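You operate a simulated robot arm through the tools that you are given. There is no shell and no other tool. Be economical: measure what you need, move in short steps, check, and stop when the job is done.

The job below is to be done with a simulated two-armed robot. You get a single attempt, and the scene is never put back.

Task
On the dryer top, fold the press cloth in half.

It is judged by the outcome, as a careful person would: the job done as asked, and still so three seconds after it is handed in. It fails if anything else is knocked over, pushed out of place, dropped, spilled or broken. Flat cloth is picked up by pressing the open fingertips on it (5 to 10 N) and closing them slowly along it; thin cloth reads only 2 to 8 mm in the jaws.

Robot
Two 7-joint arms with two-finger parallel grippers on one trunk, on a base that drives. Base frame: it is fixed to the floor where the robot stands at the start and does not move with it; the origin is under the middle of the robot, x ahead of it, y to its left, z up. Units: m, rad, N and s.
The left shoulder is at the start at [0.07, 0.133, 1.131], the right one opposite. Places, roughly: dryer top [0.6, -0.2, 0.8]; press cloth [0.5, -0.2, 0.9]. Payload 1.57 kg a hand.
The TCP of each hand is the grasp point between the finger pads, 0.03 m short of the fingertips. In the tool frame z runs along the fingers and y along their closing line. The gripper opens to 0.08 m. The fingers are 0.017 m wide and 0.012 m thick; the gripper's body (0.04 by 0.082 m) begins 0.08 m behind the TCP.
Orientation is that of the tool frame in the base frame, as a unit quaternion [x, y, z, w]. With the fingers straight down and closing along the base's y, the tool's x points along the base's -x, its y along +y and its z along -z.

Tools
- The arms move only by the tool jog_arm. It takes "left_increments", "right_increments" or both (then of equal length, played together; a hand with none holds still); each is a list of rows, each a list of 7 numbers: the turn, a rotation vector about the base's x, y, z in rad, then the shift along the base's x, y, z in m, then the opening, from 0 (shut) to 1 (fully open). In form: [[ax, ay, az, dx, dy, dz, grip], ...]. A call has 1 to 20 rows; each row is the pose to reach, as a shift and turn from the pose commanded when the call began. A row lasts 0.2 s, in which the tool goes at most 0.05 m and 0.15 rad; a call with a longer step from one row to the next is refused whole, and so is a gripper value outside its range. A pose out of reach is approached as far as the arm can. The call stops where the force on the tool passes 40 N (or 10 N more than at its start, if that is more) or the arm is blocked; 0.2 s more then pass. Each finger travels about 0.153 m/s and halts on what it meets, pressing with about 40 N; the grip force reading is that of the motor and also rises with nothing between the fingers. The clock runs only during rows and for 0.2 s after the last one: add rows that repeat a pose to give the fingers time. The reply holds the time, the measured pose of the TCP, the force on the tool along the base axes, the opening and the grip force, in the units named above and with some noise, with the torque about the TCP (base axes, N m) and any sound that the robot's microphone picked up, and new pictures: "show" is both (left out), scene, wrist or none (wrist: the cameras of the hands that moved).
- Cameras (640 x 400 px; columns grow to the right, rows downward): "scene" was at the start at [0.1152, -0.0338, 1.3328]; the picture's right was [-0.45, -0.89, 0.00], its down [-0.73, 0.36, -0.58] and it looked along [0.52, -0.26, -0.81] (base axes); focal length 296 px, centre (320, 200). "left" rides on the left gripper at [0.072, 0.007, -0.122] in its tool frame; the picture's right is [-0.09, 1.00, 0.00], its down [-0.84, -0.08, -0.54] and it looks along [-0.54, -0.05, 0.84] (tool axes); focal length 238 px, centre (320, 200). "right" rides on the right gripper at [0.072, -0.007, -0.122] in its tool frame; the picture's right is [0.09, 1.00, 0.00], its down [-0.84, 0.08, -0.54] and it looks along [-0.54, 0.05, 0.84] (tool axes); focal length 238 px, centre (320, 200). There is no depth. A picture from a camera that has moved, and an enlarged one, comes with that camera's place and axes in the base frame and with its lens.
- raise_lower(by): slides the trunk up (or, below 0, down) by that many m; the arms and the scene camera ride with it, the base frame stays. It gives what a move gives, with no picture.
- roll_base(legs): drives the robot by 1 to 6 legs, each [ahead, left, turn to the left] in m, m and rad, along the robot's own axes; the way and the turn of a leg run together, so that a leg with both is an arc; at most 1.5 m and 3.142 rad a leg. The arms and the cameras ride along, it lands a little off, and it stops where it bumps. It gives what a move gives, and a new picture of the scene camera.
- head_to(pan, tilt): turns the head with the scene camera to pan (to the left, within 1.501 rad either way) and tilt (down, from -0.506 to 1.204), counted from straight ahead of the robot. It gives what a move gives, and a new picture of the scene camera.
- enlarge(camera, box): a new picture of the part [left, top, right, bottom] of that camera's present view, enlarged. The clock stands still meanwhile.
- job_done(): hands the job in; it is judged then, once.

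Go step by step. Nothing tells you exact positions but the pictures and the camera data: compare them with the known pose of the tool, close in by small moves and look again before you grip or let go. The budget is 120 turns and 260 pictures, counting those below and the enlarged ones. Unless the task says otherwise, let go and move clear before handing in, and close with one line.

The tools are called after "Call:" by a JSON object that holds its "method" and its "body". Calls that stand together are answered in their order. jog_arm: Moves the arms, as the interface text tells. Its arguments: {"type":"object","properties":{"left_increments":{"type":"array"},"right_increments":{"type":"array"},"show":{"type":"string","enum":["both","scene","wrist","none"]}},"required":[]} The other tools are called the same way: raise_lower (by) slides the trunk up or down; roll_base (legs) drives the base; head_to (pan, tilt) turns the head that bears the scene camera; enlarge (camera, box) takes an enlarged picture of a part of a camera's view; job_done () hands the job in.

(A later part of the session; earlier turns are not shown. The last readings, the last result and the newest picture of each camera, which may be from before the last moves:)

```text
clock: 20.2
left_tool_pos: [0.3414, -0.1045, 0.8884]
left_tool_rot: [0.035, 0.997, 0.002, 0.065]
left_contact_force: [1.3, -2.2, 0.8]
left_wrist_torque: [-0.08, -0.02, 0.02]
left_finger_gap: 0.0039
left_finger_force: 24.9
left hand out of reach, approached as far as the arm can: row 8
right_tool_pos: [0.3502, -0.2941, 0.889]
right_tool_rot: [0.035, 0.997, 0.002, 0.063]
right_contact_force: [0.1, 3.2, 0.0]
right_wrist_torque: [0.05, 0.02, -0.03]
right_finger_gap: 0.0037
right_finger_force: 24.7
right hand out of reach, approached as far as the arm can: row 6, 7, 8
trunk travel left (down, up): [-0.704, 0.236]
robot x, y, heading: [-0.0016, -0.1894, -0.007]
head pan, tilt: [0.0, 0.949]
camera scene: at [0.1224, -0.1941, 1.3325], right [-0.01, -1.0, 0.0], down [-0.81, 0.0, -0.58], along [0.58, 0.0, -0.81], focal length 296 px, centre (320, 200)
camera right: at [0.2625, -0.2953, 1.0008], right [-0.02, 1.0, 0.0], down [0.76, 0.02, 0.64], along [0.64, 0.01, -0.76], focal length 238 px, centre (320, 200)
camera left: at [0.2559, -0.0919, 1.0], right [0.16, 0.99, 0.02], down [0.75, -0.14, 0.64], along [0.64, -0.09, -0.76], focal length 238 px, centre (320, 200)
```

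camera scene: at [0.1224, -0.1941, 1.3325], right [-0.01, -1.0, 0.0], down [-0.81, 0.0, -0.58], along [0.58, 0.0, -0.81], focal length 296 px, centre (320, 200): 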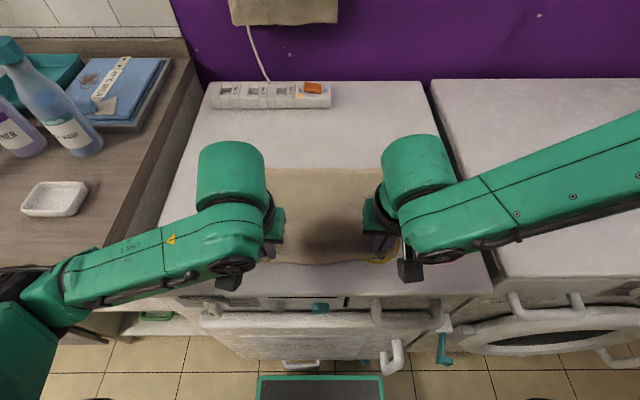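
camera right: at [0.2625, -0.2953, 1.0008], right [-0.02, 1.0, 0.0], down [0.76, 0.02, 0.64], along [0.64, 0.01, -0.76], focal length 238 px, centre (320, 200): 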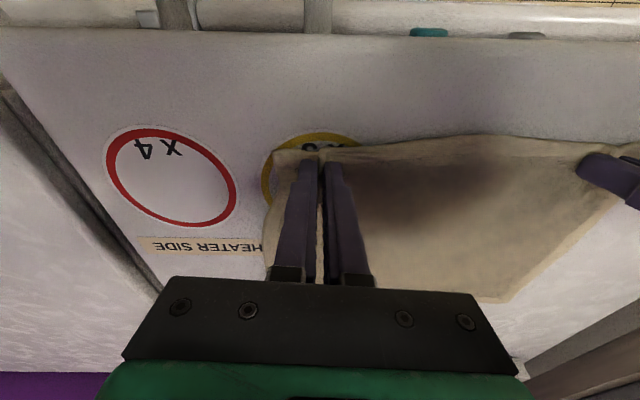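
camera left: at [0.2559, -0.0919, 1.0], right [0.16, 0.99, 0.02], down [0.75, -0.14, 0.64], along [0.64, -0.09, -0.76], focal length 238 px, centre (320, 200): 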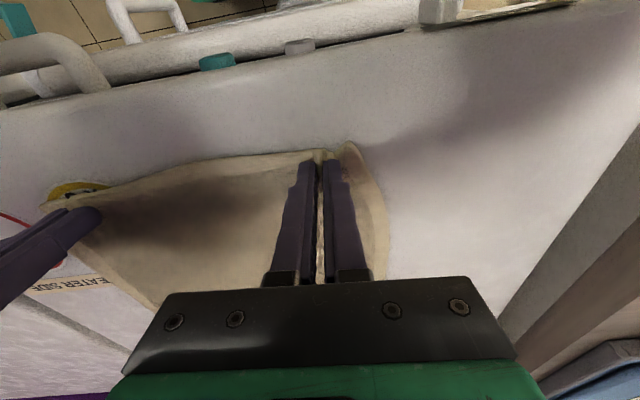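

The cloth is flat again, squared to the dryer and about 3–5 cm nearer. The right arm is at its inner limit, so I'll roll the base back 3 cm while holding the cloth to draw it closer.

Call:
{"method": "roll_base", "body": {"legs": [[-0.03, 0, 0]]}}

```text
clock: 21.1
left_tool_pos: [0.315, -0.1048, 0.8879]
left_tool_rot: [0.035, 0.997, 0.001, 0.063]
left_contact_force: [0.1, -2.6, -0.2]
left_wrist_torque: [-0.05, -0.01, 0.05]
left_finger_gap: 0.004
left_finger_force: 24.9
right_tool_pos: [0.3225, -0.2948, 0.8873]
right_tool_rot: [0.035, 0.997, 0.002, 0.063]
right_contact_force: [-0.1, 3.4, -0.2]
right_wrist_torque: [0.09, 0.02, -0.02]
right_finger_gap: 0.0038
right_finger_force: 25.0
trunk travel left (down, up): [-0.704, 0.236]
robot x, y, heading: [-0.0313, -0.1947, -0.006]
head pan, tilt: [0.0, 0.949]
camera scene: at [0.0962, -0.1938, 1.3321], right [-0.01, -1.0, 0.0], down [-0.81, 0.0, -0.58], along [0.58, 0.0, -0.81], focal length 296 px, centre (320, 200)
```

scene: 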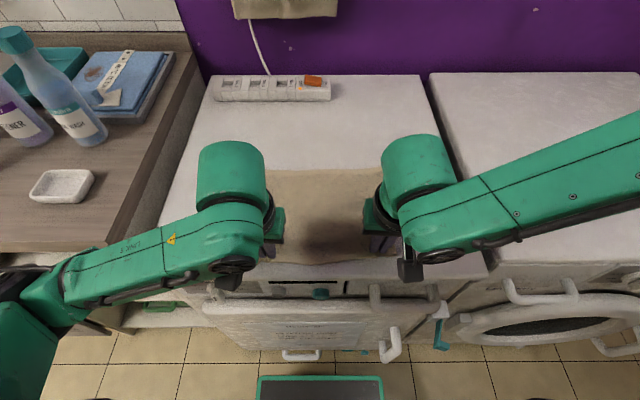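

The cloth moved with the base. I'll set it down, let go, and raise and part the hands so I can see it.

Call:
{"method": "jog_arm", "body": {"left_increments": [[0, 0, 0, 0, 0, -0.002, 0], [0, 0, 0, 0, 0, -0.002, 0.2], [0, 0, 0, 0, 0, -0.002, 0.4], [0, 0, 0, 0, 0, -0.002, 0.45], [0, 0, 0, 0, 0, 0.02, 0.45], [0, 0, 0, 0, 0.01, 0.06, 0.45], [0, 0, 0, 0, 0.04, 0.1, 0.45], [0, 0, 0, 0.0, 0.08, 0.12, 0.45]], "right_increments": [[0, 0, 0, 0, 0, -0.002, 0], [0, 0, 0, 0, 0, -0.002, 0.2], [0, 0, 0, 0, 0, -0.002, 0.4], [0, 0, 0, 0, 0, -0.002, 0.45], [0, 0, 0, 0, 0, 0.02, 0.45], [0, 0, 0, 0, -0.01, 0.06, 0.45], [0, 0, 0, 0, -0.04, 0.1, 0.45], [0, 0, 0, 0.0, -0.08, 0.12, 0.45]]}}

```text
clock: 22.9
left_tool_pos: [0.3207, -0.0706, 0.9959]
left_tool_rot: [0.035, 0.997, 0.004, 0.065]
left_contact_force: [0.1, -0.6, 0.6]
left_wrist_torque: [0.01, -0.02, -0.02]
left_finger_gap: 0.036
left_finger_force: 0.0
left hand out of reach, approached as far as the arm can: row 5, 6, 7, 8
right_tool_pos: [0.3193, -0.3789, 1.012]
right_tool_rot: [0.035, 0.997, 0.003, 0.065]
right_contact_force: [0.4, 0.0, -0.3]
right_wrist_torque: [0.02, 0.0, 0.04]
right_finger_gap: 0.0361
right_finger_force: 0.0
trunk travel left (down, up): [-0.704, 0.236]
robot x, y, heading: [-0.0283, -0.1904, -0.007]
head pan, tilt: [0.0, 0.949]
camera scene: at [0.0913, -0.1975, 1.3326], right [-0.01, -1.0, 0.0], down [-0.81, 0.01, -0.58], along [0.58, 0.0, -0.81], focal length 296 px, centre (320, 200)
camera right: at [0.2319, -0.3801, 1.1239], right [-0.02, 1.0, 0.0], down [0.76, 0.02, 0.64], along [0.64, 0.01, -0.76], focal length 238 px, centre (320, 200)
camera left: at [0.2353, -0.0588, 1.107], right [0.16, 0.99, 0.02], down [0.75, -0.14, 0.64], along [0.64, -0.08, -0.76], focal length 238 px, centre (320, 200)
```

scene: 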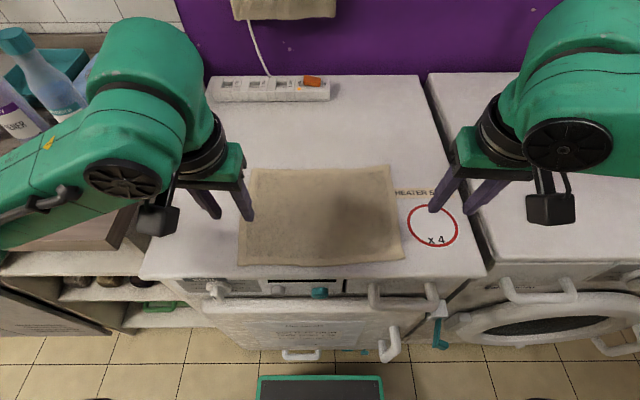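
right: 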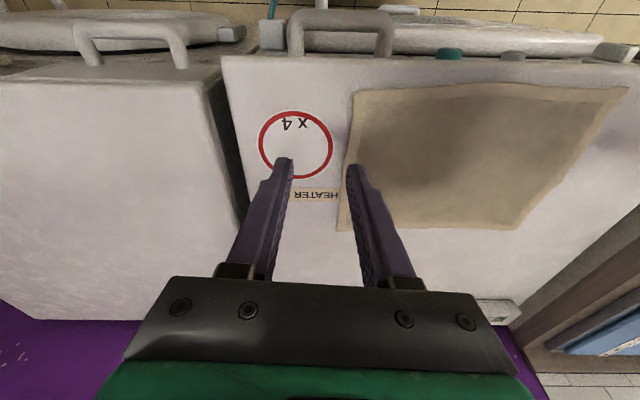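
left: 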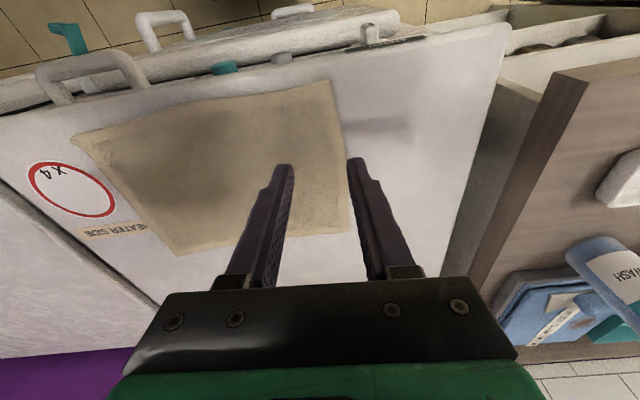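

The cloth now lies flat and square: far edge at x ≈ 0.524, near edge ≈ 0.302, y from −0.054 to −0.348. Folding far to near will need the base to roll back about 0.2 m, so I'll check the space behind.

Call:
{"method": "head_to", "body": {"pan": 1.5, "tilt": 0.7}}

Call:
{"method": "head_to", "body": {"pan": -1.5, "tilt": 0.7}}

```text
clock: 24.5
left_tool_pos: [0.3211, -0.0685, 0.9958]
left_tool_rot: [0.035, 0.997, 0.002, 0.065]
left_contact_force: [-0.3, 0.1, 0.5]
left_wrist_torque: [-0.05, 0.0, 0.01]
left_finger_gap: 0.0361
left_finger_force: 0.0
right_tool_pos: [0.3206, -0.3751, 1.0125]
right_tool_rot: [0.035, 0.997, 0.002, 0.065]
right_contact_force: [0.7, -0.1, -0.5]
right_wrist_torque: [-0.02, 0.03, 0.0]
right_finger_gap: 0.0362
right_finger_force: 0.1
trunk travel left (down, up): [-0.704, 0.236]
robot x, y, heading: [-0.0316, -0.195, -0.008]
head pan, tilt: [1.499, 0.7]
camera scene: at [0.0262, -0.1089, 1.3523], right [1.0, -0.08, 0.0], down [-0.05, -0.64, -0.76], along [0.06, 0.76, -0.64], focal length 296 px, centre (320, 200)
```

scene: 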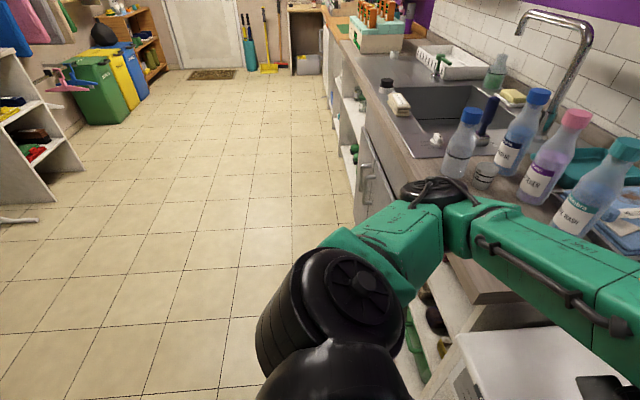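

```text
clock: 27.1
left_tool_pos: [0.3221, -0.0689, 0.9952]
left_tool_rot: [0.034, 0.997, 0.003, 0.064]
left_contact_force: [0.1, -0.8, 0.6]
left_wrist_torque: [0.04, -0.01, -0.02]
left_finger_gap: 0.0357
left_finger_force: 0.0
right_tool_pos: [0.3204, -0.3754, 1.0117]
right_tool_rot: [0.034, 0.997, 0.002, 0.064]
right_contact_force: [-0.5, -0.6, -0.8]
right_wrist_torque: [0.02, -0.01, 0.0]
right_finger_gap: 0.036
right_finger_force: 0.1
trunk travel left (down, up): [-0.704, 0.236]
robot x, y, heading: [-0.028, -0.191, -0.008]
head pan, tilt: [-1.499, 0.7]
camera scene: at [0.0253, -0.2782, 1.3523], right [-1.0, -0.07, 0.0], down [-0.04, 0.64, -0.76], along [0.05, -0.76, -0.64], focal length 296 px, centre (320, 200)
```

scene: 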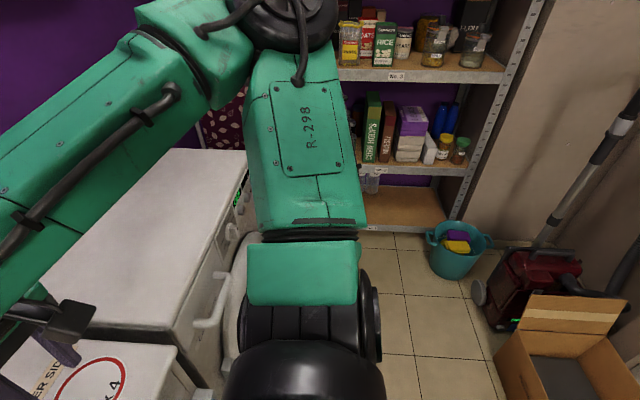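

There's enough clear floor behind for a 0.2 m retreat; the cardboard box is well off to the side. I'll look ahead again and roll forward 3 cm for the far-edge grasp.

Call:
{"method": "roll_base", "body": {"legs": [[0.03, 0, 0]]}}

Call:
{"method": "head_to", "body": {"pan": 0.0, "tilt": 0.95}}

```text
clock: 27.9
left_tool_pos: [0.3482, -0.0692, 0.9957]
left_tool_rot: [0.035, 0.997, 0.002, 0.067]
left_contact_force: [-1.5, 0.2, -0.4]
left_wrist_torque: [-0.03, -0.03, -0.01]
left_finger_gap: 0.036
left_finger_force: 0.0
right_tool_pos: [0.3466, -0.3754, 1.0143]
right_tool_rot: [0.036, 0.997, 0.001, 0.066]
right_contact_force: [-0.1, 0.9, 0.2]
right_wrist_torque: [0.0, -0.03, 0.0]
right_finger_gap: 0.0362
right_finger_force: 0.0
trunk travel left (down, up): [-0.704, 0.236]
robot x, y, heading: [0.0011, -0.1927, -0.006]
head pan, tilt: [-1.499, 0.7]
camera scene: at [0.0504, -0.2784, 1.3526], right [-1.0, -0.07, 0.0], down [-0.04, 0.64, -0.77], along [0.05, -0.76, -0.64], focal length 296 px, centre (320, 200)
```

scene: 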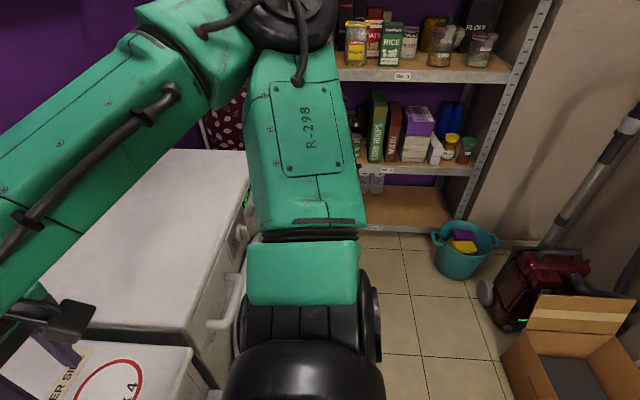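

```text
clock: 29.5
left_tool_pos: [0.3509, -0.0687, 0.9948]
left_tool_rot: [0.035, 0.997, 0.002, 0.065]
left_contact_force: [-0.6, 0.5, -0.1]
left_wrist_torque: [-0.01, -0.01, -0.04]
left_finger_gap: 0.0358
left_finger_force: 0.0
right_tool_pos: [0.3494, -0.376, 1.0129]
right_tool_rot: [0.035, 0.997, 0.002, 0.064]
right_contact_force: [0.9, 0.5, 0.1]
right_wrist_torque: [-0.02, -0.01, -0.01]
right_finger_gap: 0.0362
right_finger_force: 0.0
trunk travel left (down, up): [-0.704, 0.236]
robot x, y, heading: [-0.0015, -0.1925, -0.006]
head pan, tilt: [0.0, 0.949]
camera scene: at [0.1222, -0.194, 1.3326], right [-0.01, -1.0, 0.0], down [-0.81, 0.0, -0.58], along [0.58, 0.0, -0.81], focal length 296 px, centre (320, 200)
```

scene: 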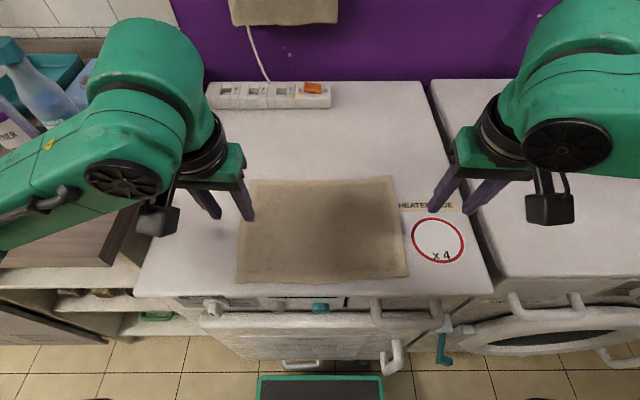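

Far edge confirmed at x ≈ 0.518 (left) to 0.525 (right). I'll move both hands above it, about 4–5 cm in from the corners.

Call:
{"method": "jog_arm", "body": {"left_increments": [[0, 0, 0.02, 0.03, -0.006, 0, 0.45], [0, 0, 0.04, 0.06, -0.012, -0.01, 0.45], [0, 0, 0.06, 0.09, -0.02, -0.03, 0.45], [0, 0, 0.08, 0.125, -0.027, -0.05, 0.45], [0, 0, 0.09, 0.152, -0.031, -0.065, 0.45]], "right_increments": [[0, 0, 0.02, 0.03, 0.015, 0, 0.45], [0, 0, 0.04, 0.06, 0.031, -0.02, 0.45], [0, 0, 0.06, 0.09, 0.047, -0.04, 0.45], [0, 0, 0.08, 0.125, 0.063, -0.065, 0.45], [0, 0, 0.09, 0.158, 0.078, -0.083, 0.45]]}}

```text
clock: 30.7
left_tool_pos: [0.5054, -0.0995, 0.9308]
left_tool_rot: [-0.01, 0.998, 0.006, 0.064]
left_contact_force: [0.6, 0.0, 0.6]
left_wrist_torque: [-0.07, 0.0, -0.01]
left_finger_gap: 0.0362
left_finger_force: 0.0
right_tool_pos: [0.5092, -0.2989, 0.9304]
right_tool_rot: [-0.01, 0.998, 0.007, 0.065]
right_contact_force: [-0.3, -0.3, -0.5]
right_wrist_torque: [0.01, 0.01, 0.0]
right_finger_gap: 0.036
right_finger_force: 0.1
right hand out of reach, approached as far as the arm can: row 5
trunk travel left (down, up): [-0.704, 0.236]
robot x, y, heading: [-0.0008, -0.1886, -0.005]
head pan, tilt: [0.0, 0.949]
camera scene: at [0.1252, -0.1945, 1.3323], right [-0.01, -1.0, 0.0], down [-0.81, 0.0, -0.58], along [0.58, 0.0, -0.81], focal length 296 px, centre (320, 200)
camera right: at [0.4226, -0.308, 1.0418], right [-0.11, 0.99, 0.0], down [0.76, 0.09, 0.65], along [0.64, 0.07, -0.76], focal length 238 px, centre (320, 200)
camera left: at [0.4196, -0.0947, 1.0417], right [0.07, 1.0, 0.02], down [0.76, -0.07, 0.64], along [0.64, -0.03, -0.77], focal length 238 px, centre (320, 200)
```

scene: 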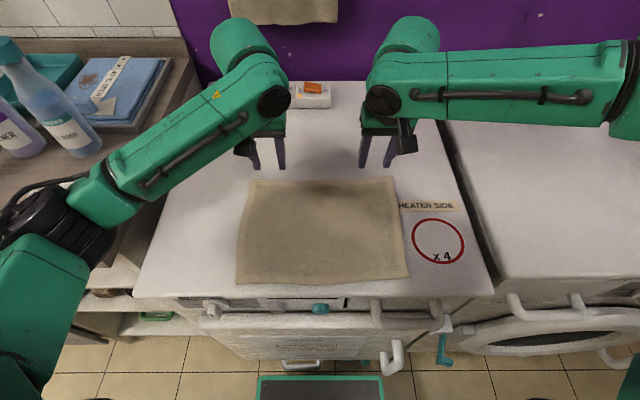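
right: 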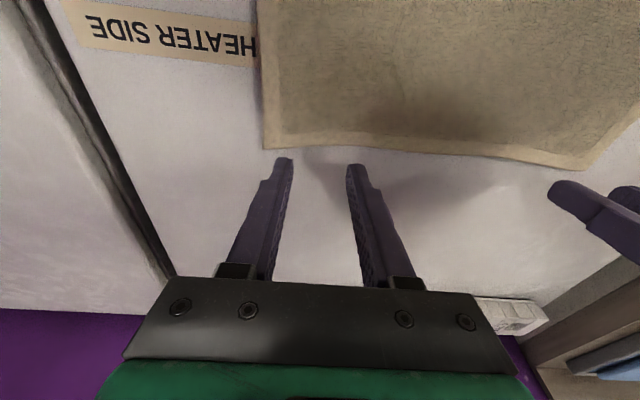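
left: 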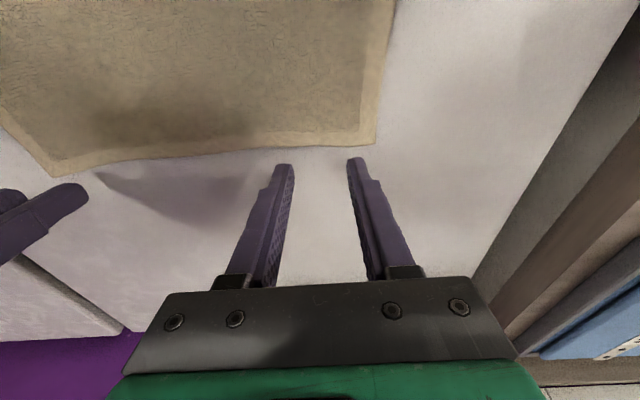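

Tips are about 8 mm (left) and 12 mm (right) inside the far edge after allowing for parallax. I'll descend with a small backward correction on the left.

Call:
{"method": "jog_arm", "body": {"left_increments": [[0, 0, 0, -0.004, 0, -0.02, 0.45], [0, 0, 0, -0.004, 0, -0.04, 0.45], [0, 0, 0, -0.004, 0, -0.045, 0.45]], "right_increments": [[0, 0, 0, 0, 0, -0.02, 0.45], [0, 0, 0, 0, 0, -0.04, 0.45], [0, 0, 0, 0, 0, -0.045, 0.45]], "show": "wrist"}}

```text
clock: 31.5
left_tool_pos: [0.4986, -0.0983, 0.8849]
left_tool_rot: [-0.011, 0.998, 0.005, 0.066]
left_contact_force: [-0.3, -0.3, 1.4]
left_wrist_torque: [-0.01, 0.0, 0.0]
left_finger_gap: 0.0359
left_finger_force: 0.0
right_tool_pos: [0.4979, -0.3089, 0.8894]
right_tool_rot: [-0.01, 0.998, 0.006, 0.065]
right_contact_force: [-0.1, -0.5, -0.8]
right_wrist_torque: [0.01, 0.03, 0.01]
right_finger_gap: 0.0361
right_finger_force: 0.0
right hand out of reach, approached as far as the arm can: row 1, 2, 3
trunk travel left (down, up): [-0.704, 0.236]
robot x, y, heading: [0.0001, -0.1927, -0.005]
head pan, tilt: [0.0, 0.949]
camera right: at [0.4107, -0.3171, 1.0012], right [-0.11, 0.99, 0.0], down [0.76, 0.09, 0.65], along [0.64, 0.07, -0.76], focal length 238 px, centre (320, 200)
camera left: at [0.4129, -0.0939, 0.9963], right [0.07, 1.0, 0.02], down [0.76, -0.07, 0.65], along [0.65, -0.03, -0.76], focal length 238 px, centre (320, 200)
```

right: 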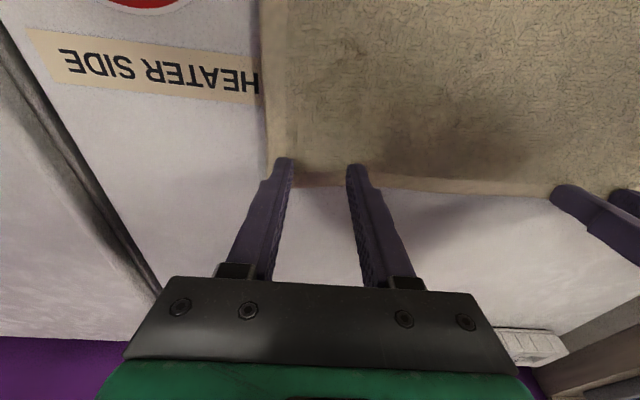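
left: 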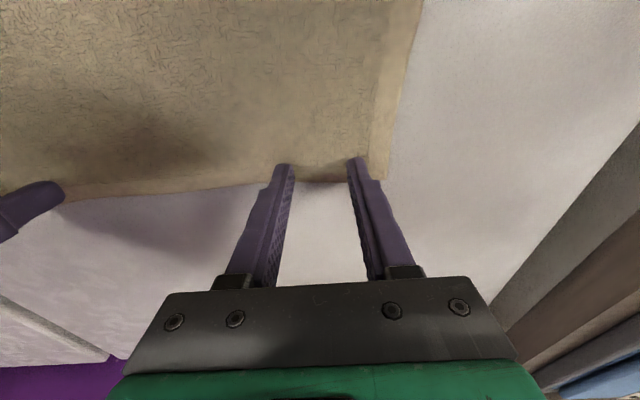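

The right arm hits its reach limit low down, so I'll tilt only the right tool a bit more and bring it back inward.

Call:
{"method": "jog_arm", "body": {"right_increments": [[0, -0.1, 0, 0.0, 0.003, 0.004, 0.45], [0, -0.2, 0, 0.002, 0.007, 0.004, 0.45], [0, -0.25, 0, 0.004, 0.01, 0.0, 0.45]], "show": "wrist"}}

```text
clock: 32.3
left_tool_pos: [0.4987, -0.0984, 0.8854]
left_tool_rot: [-0.01, 0.998, 0.006, 0.066]
left_contact_force: [0.1, 0.5, 1.3]
left_wrist_torque: [-0.02, 0.02, -0.04]
left_finger_gap: 0.0359
left_finger_force: 0.0
right_tool_pos: [0.502, -0.299, 0.8884]
right_tool_rot: [-0.011, 0.982, 0.005, 0.188]
right_contact_force: [-0.2, 0.0, 0.6]
right_wrist_torque: [-0.01, 0.02, -0.01]
right_finger_gap: 0.0362
right_finger_force: 0.1
trunk travel left (down, up): [-0.704, 0.236]
robot x, y, heading: [0.0037, -0.1934, -0.007]
head pan, tilt: [0.0, 0.949]
camera right: at [0.3899, -0.307, 0.9759], right [-0.11, 0.99, -0.03], down [0.58, 0.09, 0.81], along [0.81, 0.07, -0.58], focal length 238 px, centre (320, 200)
```

right: 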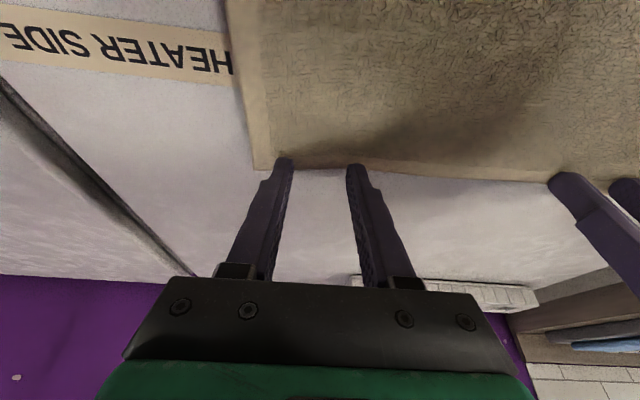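

Edge is at x ≈ 0.518 under both hands, so I'll nudge right back 5 mm and left forward 3 mm. Then I'll press down gently.

Call:
{"method": "jog_arm", "body": {"left_increments": [[0, 0, 0, 0.003, 0, 0.002, 0.45], [0, 0, 0, 0.003, 0, -0.002, 0.45], [0, 0, 0, 0.003, 0, -0.003, 0.45]], "right_increments": [[0, 0, 0, -0.005, 0, 0, 0.45], [0, 0, 0, -0.005, 0, -0.004, 0.45], [0, 0, 0, -0.005, 0, -0.006, 0.45]], "show": "none"}}

```text
clock: 33.1
left_tool_pos: [0.5027, -0.0988, 0.8839]
left_tool_rot: [-0.011, 0.998, 0.005, 0.066]
left_contact_force: [1.0, 0.2, 9.6]
left_wrist_torque: [-0.08, 0.02, -0.03]
left_finger_gap: 0.0358
left_finger_force: 0.1
right_tool_pos: [0.4959, -0.2996, 0.8841]
right_tool_rot: [-0.01, 0.982, 0.003, 0.19]
right_contact_force: [0.4, 1.2, 2.7]
right_wrist_torque: [0.04, -0.03, 0.0]
right_finger_gap: 0.0359
right_finger_force: 0.1
trunk travel left (down, up): [-0.704, 0.236]
robot x, y, heading: [0.0005, -0.193, -0.006]
head pan, tilt: [0.0, 0.949]
```

Left presses at 9.6 N and right at 2.7 N. I'll lower the right a little and close both slowly while easing inward.

Call:
{"method": "jog_arm", "body": {"left_increments": [[0, 0, 0, 0, 0, 0.0005, 0.45], [0, 0, 0, 0, 0, 0.0005, 0.4], [0, 0, 0, 0, 0, 0.0005, 0.36], [0, 0, 0, 0, 0, 0.0005, 0.32], [0, 0, 0, 0, -0.001, 0.0005, 0.28], [0, 0, 0, 0, -0.001, 0.0005, 0.24], [0, 0, 0, 0, -0.002, 0.0005, 0.2], [0, 0, 0, 0, -0.002, 0.0005, 0.16], [0, 0, 0, 0, -0.003, 0.0005, 0.12], [0, 0, 0, 0, -0.003, 0.0005, 0.08], [0, 0, 0, 0, -0.004, 0.0005, 0.04], [0, 0, 0, 0, -0.004, 0.0005, 0], [0, 0, 0, 0, -0.004, 0.0005, 0], [0, 0, 0, 0, -0.004, 0.0005, 0]], "right_increments": [[0, 0, 0, 0, 0, -0.0015, 0.45], [0, 0, 0, 0, 0, -0.002, 0.4], [0, 0, 0, 0, 0, -0.002, 0.36], [0, 0, 0, 0, 0, -0.002, 0.32], [0, 0, 0, 0, 0.001, -0.002, 0.28], [0, 0, 0, 0, 0.001, -0.002, 0.24], [0, 0, 0, 0, 0.002, -0.002, 0.2], [0, 0, 0, 0, 0.002, -0.002, 0.16], [0, 0, 0, 0, 0.003, -0.002, 0.12], [0, 0, 0, 0, 0.003, -0.002, 0.08], [0, 0, 0, 0, 0.004, -0.002, 0.04], [0, 0, 0, 0, 0.004, -0.002, 0], [0, 0, 0, 0, 0.004, -0.002, 0], [0, 0, 0, 0, 0.004, -0.002, 0]]}}

```text
clock: 36.1
left_tool_pos: [0.5014, -0.1036, 0.8838]
left_tool_rot: [-0.011, 0.998, 0.005, 0.067]
left_contact_force: [0.4, -1.2, 5.2]
left_wrist_torque: [-0.05, -0.02, 0.01]
left_finger_gap: 0.0038
left_finger_force: 25.0
right_tool_pos: [0.4954, -0.2948, 0.8831]
right_tool_rot: [-0.011, 0.982, 0.003, 0.189]
right_contact_force: [-0.2, 1.5, 11.2]
right_wrist_torque: [0.06, 0.01, 0.02]
right_finger_gap: 0.0037
right_finger_force: 24.6
trunk travel left (down, up): [-0.704, 0.236]
robot x, y, heading: [-0.002, -0.1934, -0.009]
head pan, tilt: [0.0, 0.949]
camera scene: at [0.1194, -0.1936, 1.3329], right [-0.01, -1.0, 0.0], down [-0.81, 0.0, -0.58], along [0.58, 0.0, -0.81], focal length 296 px, centre (320, 200)
camera right: at [0.3829, -0.3037, 0.9701], right [-0.11, 0.99, -0.03], down [0.57, 0.09, 0.81], along [0.81, 0.07, -0.58], focal length 238 px, centre (320, 200)
camera left: at [0.4146, -0.0987, 0.9947], right [0.07, 1.0, 0.02], down [0.76, -0.07, 0.65], along [0.65, -0.03, -0.76], focal length 238 px, centre (320, 200)
```

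scene: 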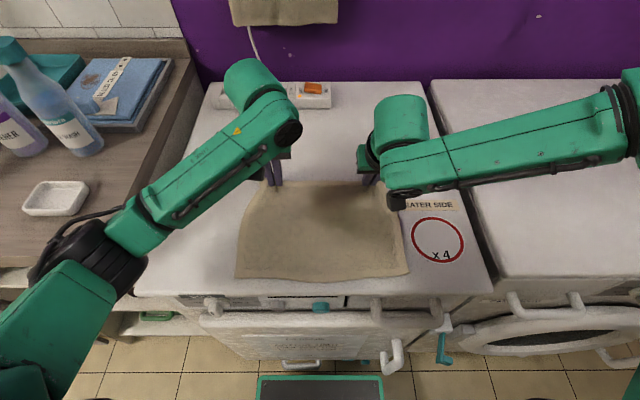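
right: 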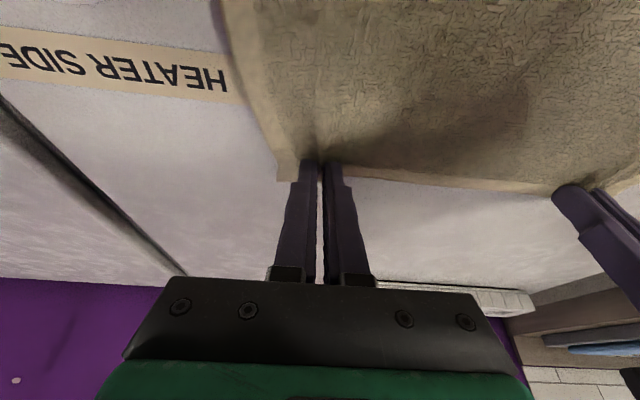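
left: 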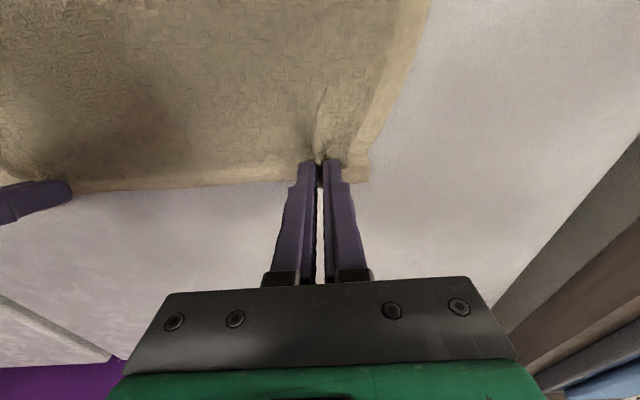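

Both hands hold the far edge, 3.8 mm in the jaws. I'll lift along the first half of the arc toward the robot.

Call:
{"method": "jog_arm", "body": {"left_increments": [[0, -0.03, 0, 0, 0, 0.015, 0], [0, -0.08, 0, -0.006, 0, 0.032, 0], [0, -0.13, 0, -0.015, 0, 0.05, 0], [0, -0.18, 0, -0.028, 0, 0.065, 0], [0, -0.23, 0, -0.043, 0, 0.077, 0], [0, -0.27, 0, -0.06, 0, 0.085, 0]], "right_increments": [[0, 0, 0, 0, 0, 0.015, 0], [0, 0, 0, -0.006, 0, 0.032, 0], [0, 0, 0, -0.015, 0, 0.05, 0], [0, 0, 0, -0.028, 0, 0.065, 0], [0, -0.02, 0, -0.043, 0, 0.077, 0], [0, -0.04, 0, -0.06, 0, 0.085, 0]]}}

```text
clock: 37.5
left_tool_pos: [0.443, -0.1037, 0.9673]
left_tool_rot: [-0.011, 0.98, 0.004, 0.199]
left_contact_force: [-0.1, -1.4, 0.1]
left_wrist_torque: [-0.07, -0.03, -0.01]
left_finger_gap: 0.0041
left_finger_force: 24.8
right_tool_pos: [0.4349, -0.2951, 0.9674]
right_tool_rot: [-0.012, 0.978, 0.003, 0.208]
right_contact_force: [1.0, 2.3, 0.1]
right_wrist_torque: [0.07, 0.01, 0.02]
right_finger_gap: 0.0035
right_finger_force: 24.6
trunk travel left (down, up): [-0.704, 0.236]
robot x, y, heading: [0.0028, -0.1937, -0.009]
head pan, tilt: [0.0, 0.949]
camera scene: at [0.1208, -0.1937, 1.3327], right [-0.01, -1.0, 0.0], down [-0.81, 0.0, -0.58], along [0.58, 0.0, -0.81], focal length 296 px, centre (320, 200)
camera right: at [0.3195, -0.3039, 1.0496], right [-0.11, 0.99, -0.04], down [0.54, 0.09, 0.84], along [0.83, 0.07, -0.55], focal length 238 px, centre (320, 200)
camera left: at [0.3299, -0.0989, 1.0508], right [0.06, 1.0, 0.04], down [0.56, -0.07, 0.83], along [0.83, -0.03, -0.56], focal length 238 px, centre (320, 200)
```

scene: 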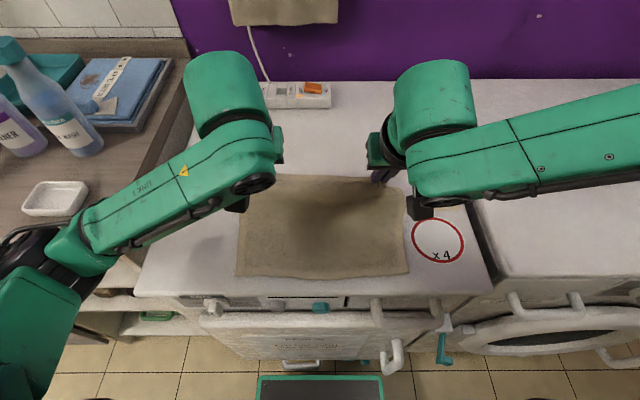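
right: 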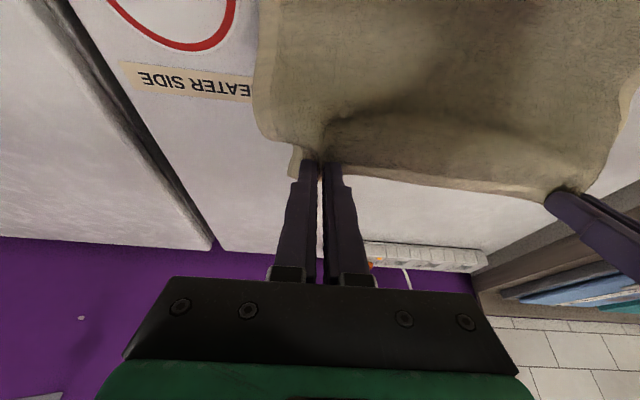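
left: 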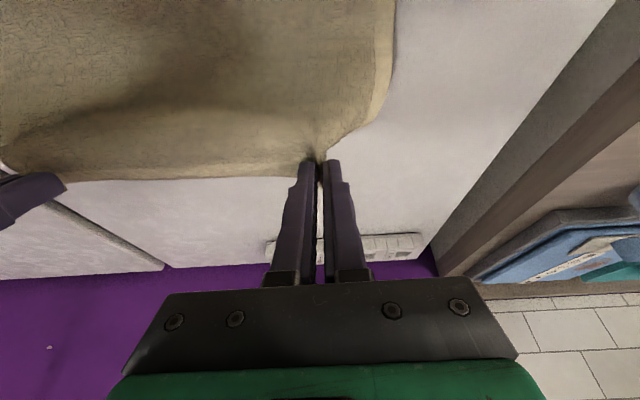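

The edge is up. Now I'll rotate both hands further, fingers toward horizontal, so the held hem turns over.

Call:
{"method": "jog_arm", "body": {"left_increments": [[0, -0.1, 0, -0.005, 0, 0.003, 0], [0, -0.2, 0, -0.01, 0, 0.005, 0], [0, -0.3, 0, -0.015, 0, 0.006, 0], [0, -0.4, 0, -0.02, 0, 0.007, 0], [0, -0.5, 0, -0.025, 0, 0.007, 0], [0, -0.6, 0, -0.03, 0, 0.007, 0]], "right_increments": [[0, -0.1, 0, -0.005, 0, 0.003, 0], [0, -0.2, 0, -0.01, 0, 0.005, 0], [0, -0.3, 0, -0.015, 0, 0.006, 0], [0, -0.4, 0, -0.02, 0, 0.007, 0], [0, -0.5, 0, -0.025, 0, 0.007, 0], [0, -0.6, 0, -0.03, 0, 0.007, 0]], "show": "wrist"}}

```text
clock: 38.9
left_tool_pos: [0.4116, -0.1038, 0.974]
left_tool_rot: [-0.011, 0.877, 0.0, 0.48]
left_contact_force: [-0.6, -2.1, -0.5]
left_wrist_torque: [-0.02, 0.03, -0.06]
left_finger_gap: 0.0035
left_finger_force: 24.8
right_tool_pos: [0.4305, -0.2953, 0.9697]
right_tool_rot: [-0.01, 0.966, 0.003, 0.257]
right_contact_force: [-0.5, 1.8, -0.3]
right_wrist_torque: [0.07, 0.01, 0.04]
right_finger_gap: 0.0034
right_finger_force: 24.3
right hand out of reach, approached as far as the arm can: row 2, 3, 4, 5, 6
trunk travel left (down, up): [-0.704, 0.236]
robot x, y, heading: [0.0005, -0.1879, -0.002]
head pan, tilt: [0.0, 0.949]
camera right: at [0.3075, -0.3039, 1.0405], right [-0.1, 0.99, -0.05], down [0.46, 0.09, 0.89], along [0.88, 0.07, -0.46], focal length 238 px, centre (320, 200)
camera left: at [0.2714, -0.0991, 0.9785], right [0.03, 1.0, 0.07], down [0.0, -0.07, 1.0], along [1.0, -0.03, 0.0], focal length 238 px, centre (320, 200)
```

right: 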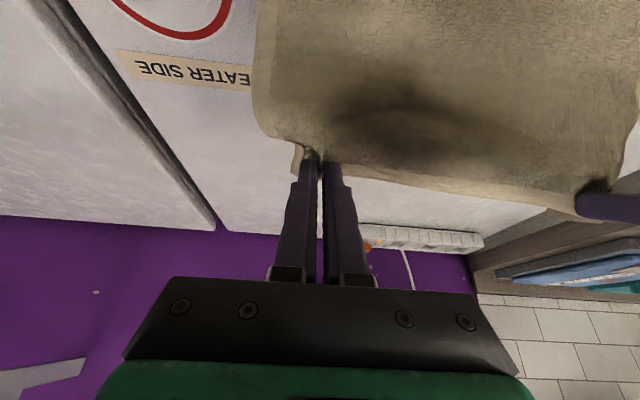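
left: 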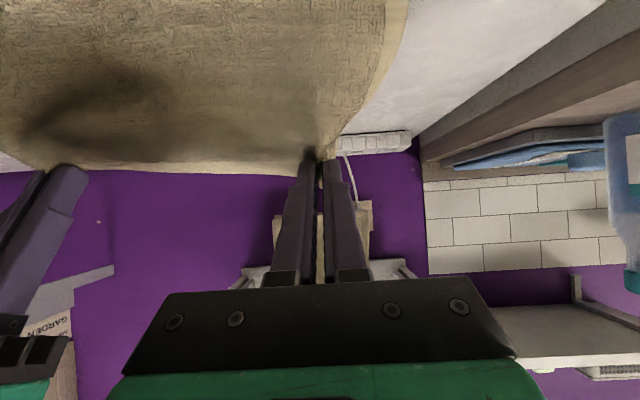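

The left hand turned fine, but the right lacks room close to the body. I'll roll the base back 8 cm, which also carries the edge along the fold.

Call:
{"method": "roll_base", "body": {"legs": [[-0.08, 0, 0]]}}

```text
clock: 40.0
left_tool_pos: [0.3348, -0.1049, 0.9731]
left_tool_rot: [-0.013, 0.877, 0.002, 0.48]
left_contact_force: [0.1, -2.1, 0.8]
left_wrist_torque: [-0.06, -0.03, -0.03]
left_finger_gap: 0.0036
left_finger_force: 23.7
right_tool_pos: [0.3524, -0.2958, 0.9689]
right_tool_rot: [-0.011, 0.966, 0.002, 0.257]
right_contact_force: [-0.3, 1.4, 1.3]
right_wrist_torque: [0.08, 0.03, 0.0]
right_finger_gap: 0.0033
right_finger_force: 24.5
trunk travel left (down, up): [-0.704, 0.236]
robot x, y, heading: [-0.0765, -0.1954, -0.009]
head pan, tilt: [0.0, 0.949]
camera scene: at [0.0439, -0.1936, 1.3325], right [-0.01, -1.0, 0.0], down [-0.81, 0.0, -0.58], along [0.58, 0.0, -0.81], focal length 296 px, centre (320, 200)
```

scene: 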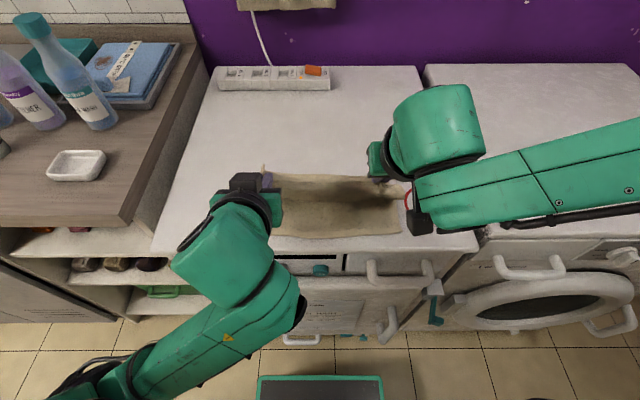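

The fold is forming as planned. I'll roll back a further 5 cm, then extend the arms forward while turning the right hand over.

Call:
{"method": "roll_base", "body": {"legs": [[-0.05, 0, 0]]}}

Call:
{"method": "jog_arm", "body": {"left_increments": [[0, 0, 0, 0.015, 0, 0, 0], [0, 0, 0, 0.03, 0, 0, 0], [0, 0, 0, 0.045, 0, 0, 0], [0, 0, 0, 0.05, 0, 0, 0], [0, 0, 0, 0.05, 0, 0, 0], [0, 0, 0, 0.05, 0, 0, 0]], "right_increments": [[0, -0.05, 0, 0.013, 0, 0, 0], [0, -0.15, 0, 0.025, 0, 0.001, 0], [0, -0.25, 0, 0.035, 0, 0.003, 0], [0, -0.35, 0, 0.036, 0, 0.004, 0], [0, -0.45, 0, 0.036, 0, 0.005, 0], [0, -0.5, 0, 0.036, 0, 0.005, 0]]}}

```text
clock: 40.9
left_tool_pos: [0.2862, -0.1033, 0.9722]
left_tool_rot: [-0.012, 0.878, 0.001, 0.478]
left_contact_force: [0.1, -3.0, 0.1]
left_wrist_torque: [-0.09, -0.02, -0.08]
left_finger_gap: 0.0039
left_finger_force: 24.6
right_tool_pos: [0.3062, -0.2954, 0.9677]
right_tool_rot: [-0.011, 0.967, 0.003, 0.254]
right_contact_force: [-0.1, 1.4, 0.3]
right_wrist_torque: [0.02, 0.02, 0.03]
right_finger_gap: 0.0036
right_finger_force: 24.1
trunk travel left (down, up): [-0.704, 0.236]
robot x, y, heading: [-0.1292, -0.191, -0.007]
head pan, tilt: [0.0, 0.949]
camera scene: at [-0.0021, -0.1933, 1.3322], right [0.0, -1.0, 0.0], down [-0.81, 0.0, -0.58], along [0.58, 0.0, -0.81], focal length 296 px, centre (320, 200)
```

scene: 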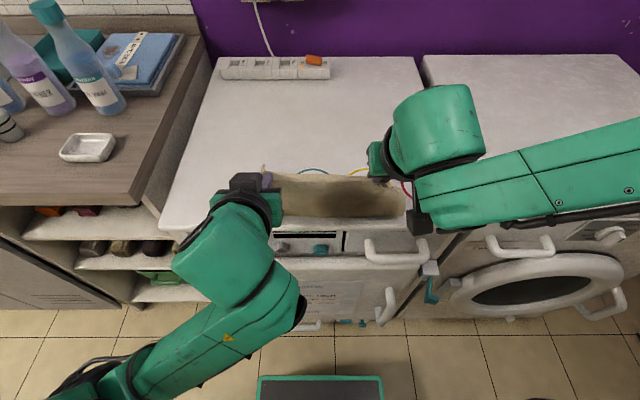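

```text
clock: 42.3
left_tool_pos: [0.336, -0.1036, 0.9737]
left_tool_rot: [-0.012, 0.877, 0.001, 0.48]
left_contact_force: [0.1, -1.9, -0.5]
left_wrist_torque: [-0.06, 0.03, -0.01]
left_finger_gap: 0.0037
left_finger_force: 24.7
right_tool_pos: [0.3393, -0.294, 0.9764]
right_tool_rot: [-0.012, 0.873, 0.001, 0.488]
right_contact_force: [0.3, 1.0, 0.8]
right_wrist_torque: [0.07, 0.01, -0.02]
right_finger_gap: 0.0034
right_finger_force: 24.4
trunk travel left (down, up): [-0.704, 0.236]
robot x, y, heading: [-0.1274, -0.1937, -0.004]
head pan, tilt: [0.0, 0.949]
camera scene: at [-0.0048, -0.1938, 1.3325], right [0.0, -1.0, 0.0], down [-0.81, 0.0, -0.58], along [0.58, 0.0, -0.81], focal length 296 px, centre (320, 200)
camera right: at [0.1982, -0.303, 0.9776], right [-0.07, 0.99, -0.09], down [-0.03, 0.09, 1.0], along [1.0, 0.07, 0.02], focal length 238 px, centre (320, 200)
camera left: at [0.195, -0.0985, 0.9785], right [0.03, 1.0, 0.07], down [0.0, -0.07, 1.0], along [1.0, -0.03, 0.0], focal length 238 px, centre (320, 200)
```

scene: 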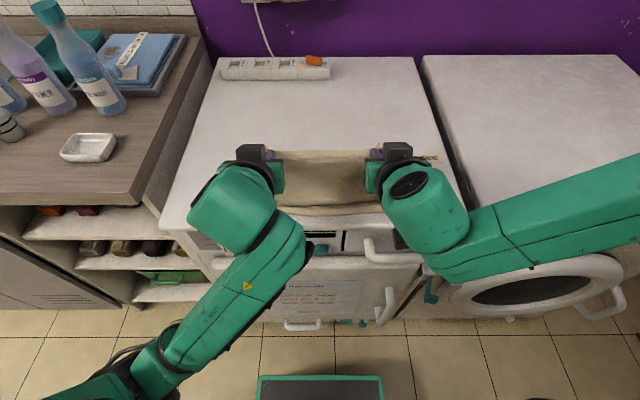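
right: 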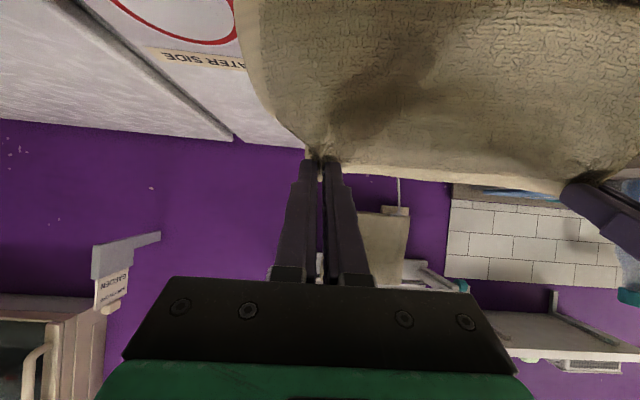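
left: 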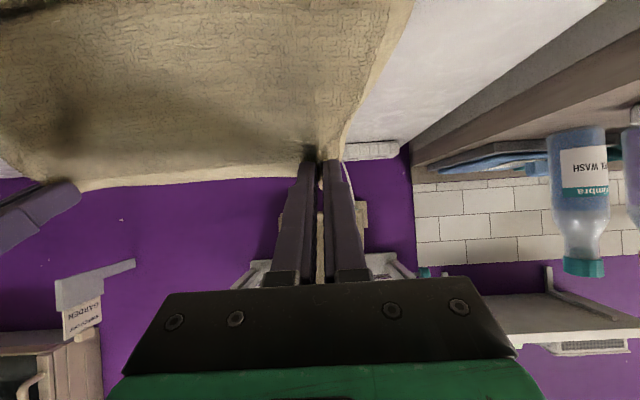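

Both hands are turned over and the sheet hangs from the hem as it should. Now I'll lower the hem back along the arc toward the near edge at x ≈ 0.30.

Call:
{"method": "jog_arm", "body": {"left_increments": [[0, 0, 0, -0.015, 0, -0.015, 0], [0, 0, 0, -0.028, 0, -0.032, 0], [0, 0, 0, -0.037, 0, -0.048, 0], [0, 0, 0, -0.043, 0, -0.06, 0]], "right_increments": [[0, 0, 0, -0.015, 0, -0.017, 0], [0, 0, 0, -0.028, 0, -0.034, 0], [0, 0, 0, -0.037, 0, -0.05, 0], [0, 0, 0, -0.043, 0, -0.062, 0]]}}

```text
clock: 43.3
left_tool_pos: [0.2926, -0.1048, 0.9155]
left_tool_rot: [-0.011, 0.878, -0.001, 0.479]
left_contact_force: [0.2, -9.4, 0.0]
left_wrist_torque: [-0.21, -0.03, -0.23]
left_finger_gap: 0.0037
left_finger_force: 24.0
right_tool_pos: [0.3148, -0.3025, 0.9279]
right_tool_rot: [-0.012, 0.872, 0.002, 0.488]
right_contact_force: [-0.8, 8.8, -0.5]
right_wrist_torque: [0.2, 0.02, 0.23]
right_finger_gap: 0.0037
right_finger_force: 24.5
right hand out of reach, approached as far as the arm can: row 1, 2, 3, 4
trunk travel left (down, up): [-0.704, 0.236]
robot x, y, heading: [-0.1262, -0.1885, -0.006]
head pan, tilt: [0.0, 0.949]
camera scene: at [-0.0055, -0.1942, 1.3326], right [0.0, -1.0, 0.0], down [-0.81, 0.0, -0.58], along [0.58, 0.0, -0.81], focal length 296 px, centre (320, 200)
camera right: at [0.1721, -0.3112, 0.9307], right [-0.07, 0.99, -0.09], down [-0.03, 0.09, 1.0], along [1.0, 0.07, 0.02], focal length 238 px, centre (320, 200)
camera left: at [0.1514, -0.1, 0.9199], right [0.03, 1.0, 0.07], down [0.0, -0.07, 1.0], along [1.0, -0.03, 0.0], focal length 238 px, centre (320, 200)
```

scene: 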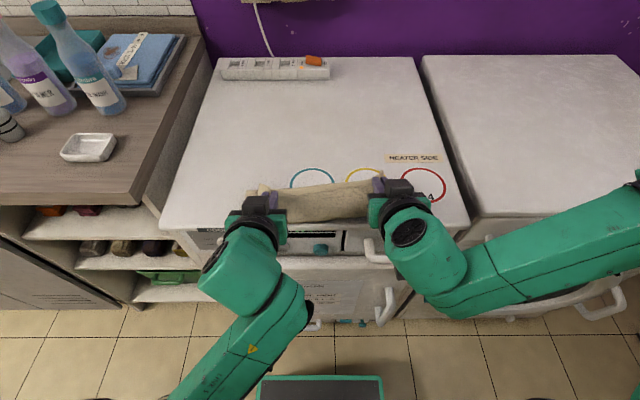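
right: 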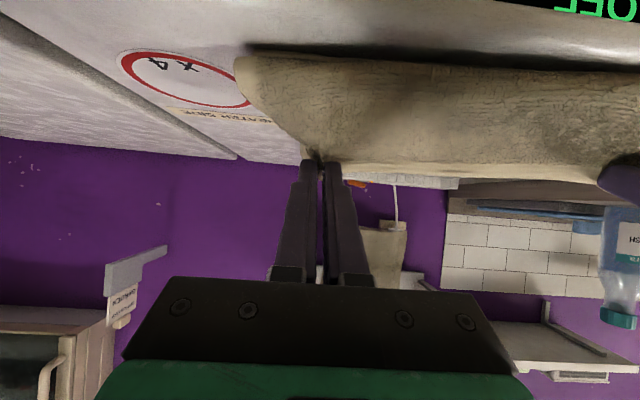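
left: 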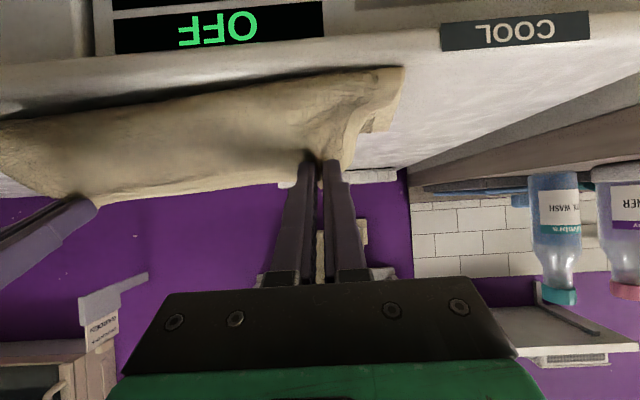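

The right arm is again short of room near the body. I'll raise and extend both arms a bit with more turn-over, then roll back further before lowering.

Call:
{"method": "jog_arm", "body": {"left_increments": [[0, 0, 0, 0.015, 0, 0.015, 0], [0, -0.05, 0, 0.03, 0, 0.03, 0], [0, -0.15, 0, 0.045, 0, 0.04, 0], [0, -0.25, 0, 0.06, 0, 0.045, 0], [0, -0.3, 0, 0.07, 0, 0.045, 0]], "right_increments": [[0, 0, 0, 0.01, 0.005, 0.01, 0], [0, -0.05, 0, 0.02, 0.008, 0.02, 0], [0, -0.15, 0, 0.03, 0.008, 0.028, 0], [0, -0.25, 0, 0.042, 0.008, 0.033, 0], [0, -0.28, 0, 0.052, 0.008, 0.033, 0]], "show": "none"}}

Call:
{"method": "roll_base", "body": {"legs": [[-0.08, 0, 0]]}}

```text
clock: 44.5
left_tool_pos: [0.3639, -0.1034, 0.9583]
left_tool_rot: [-0.012, 0.796, -0.001, 0.605]
left_contact_force: [0.1, -0.7, -0.5]
left_wrist_torque: [0.03, 0.0, -0.03]
left_finger_gap: 0.0038
left_finger_force: 24.9
right_tool_pos: [0.3674, -0.2945, 0.9635]
right_tool_rot: [-0.011, 0.797, -0.002, 0.604]
right_contact_force: [0.5, 1.0, 0.4]
right_wrist_torque: [-0.01, -0.01, 0.02]
right_finger_gap: 0.0033
right_finger_force: 24.8
trunk travel left (down, up): [-0.704, 0.236]
robot x, y, heading: [-0.1264, -0.1951, -0.004]
head pan, tilt: [0.0, 0.949]
```

```text
clock: 45.6
left_tool_pos: [0.2842, -0.1028, 0.958]
left_tool_rot: [-0.012, 0.796, -0.001, 0.605]
left_contact_force: [-0.6, -1.9, 0.6]
left_wrist_torque: [0.02, 0.02, -0.02]
left_finger_gap: 0.0038
left_finger_force: 24.5
right_tool_pos: [0.288, -0.2928, 0.964]
right_tool_rot: [-0.012, 0.797, -0.001, 0.604]
right_contact_force: [0.6, 0.4, -0.8]
right_wrist_torque: [0.0, 0.0, 0.01]
right_finger_gap: 0.0038
right_finger_force: 24.0
trunk travel left (down, up): [-0.704, 0.236]
robot x, y, heading: [-0.2068, -0.1927, -0.005]
head pan, tilt: [0.0, 0.949]
camera scene: at [-0.0844, -0.193, 1.3325], right [-0.01, -1.0, 0.0], down [-0.81, 0.0, -0.58], along [0.58, 0.0, -0.81], focal length 296 px, centre (320, 200)
```

scene: 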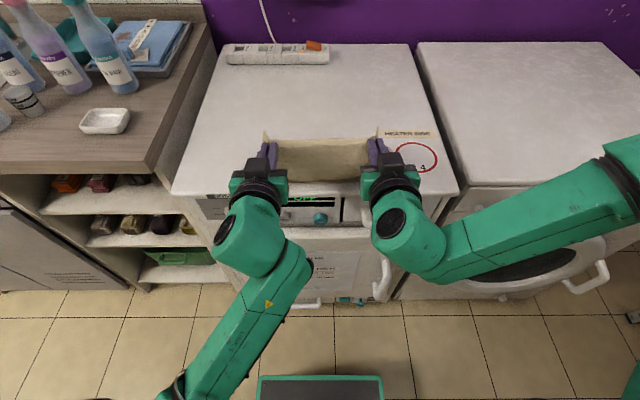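

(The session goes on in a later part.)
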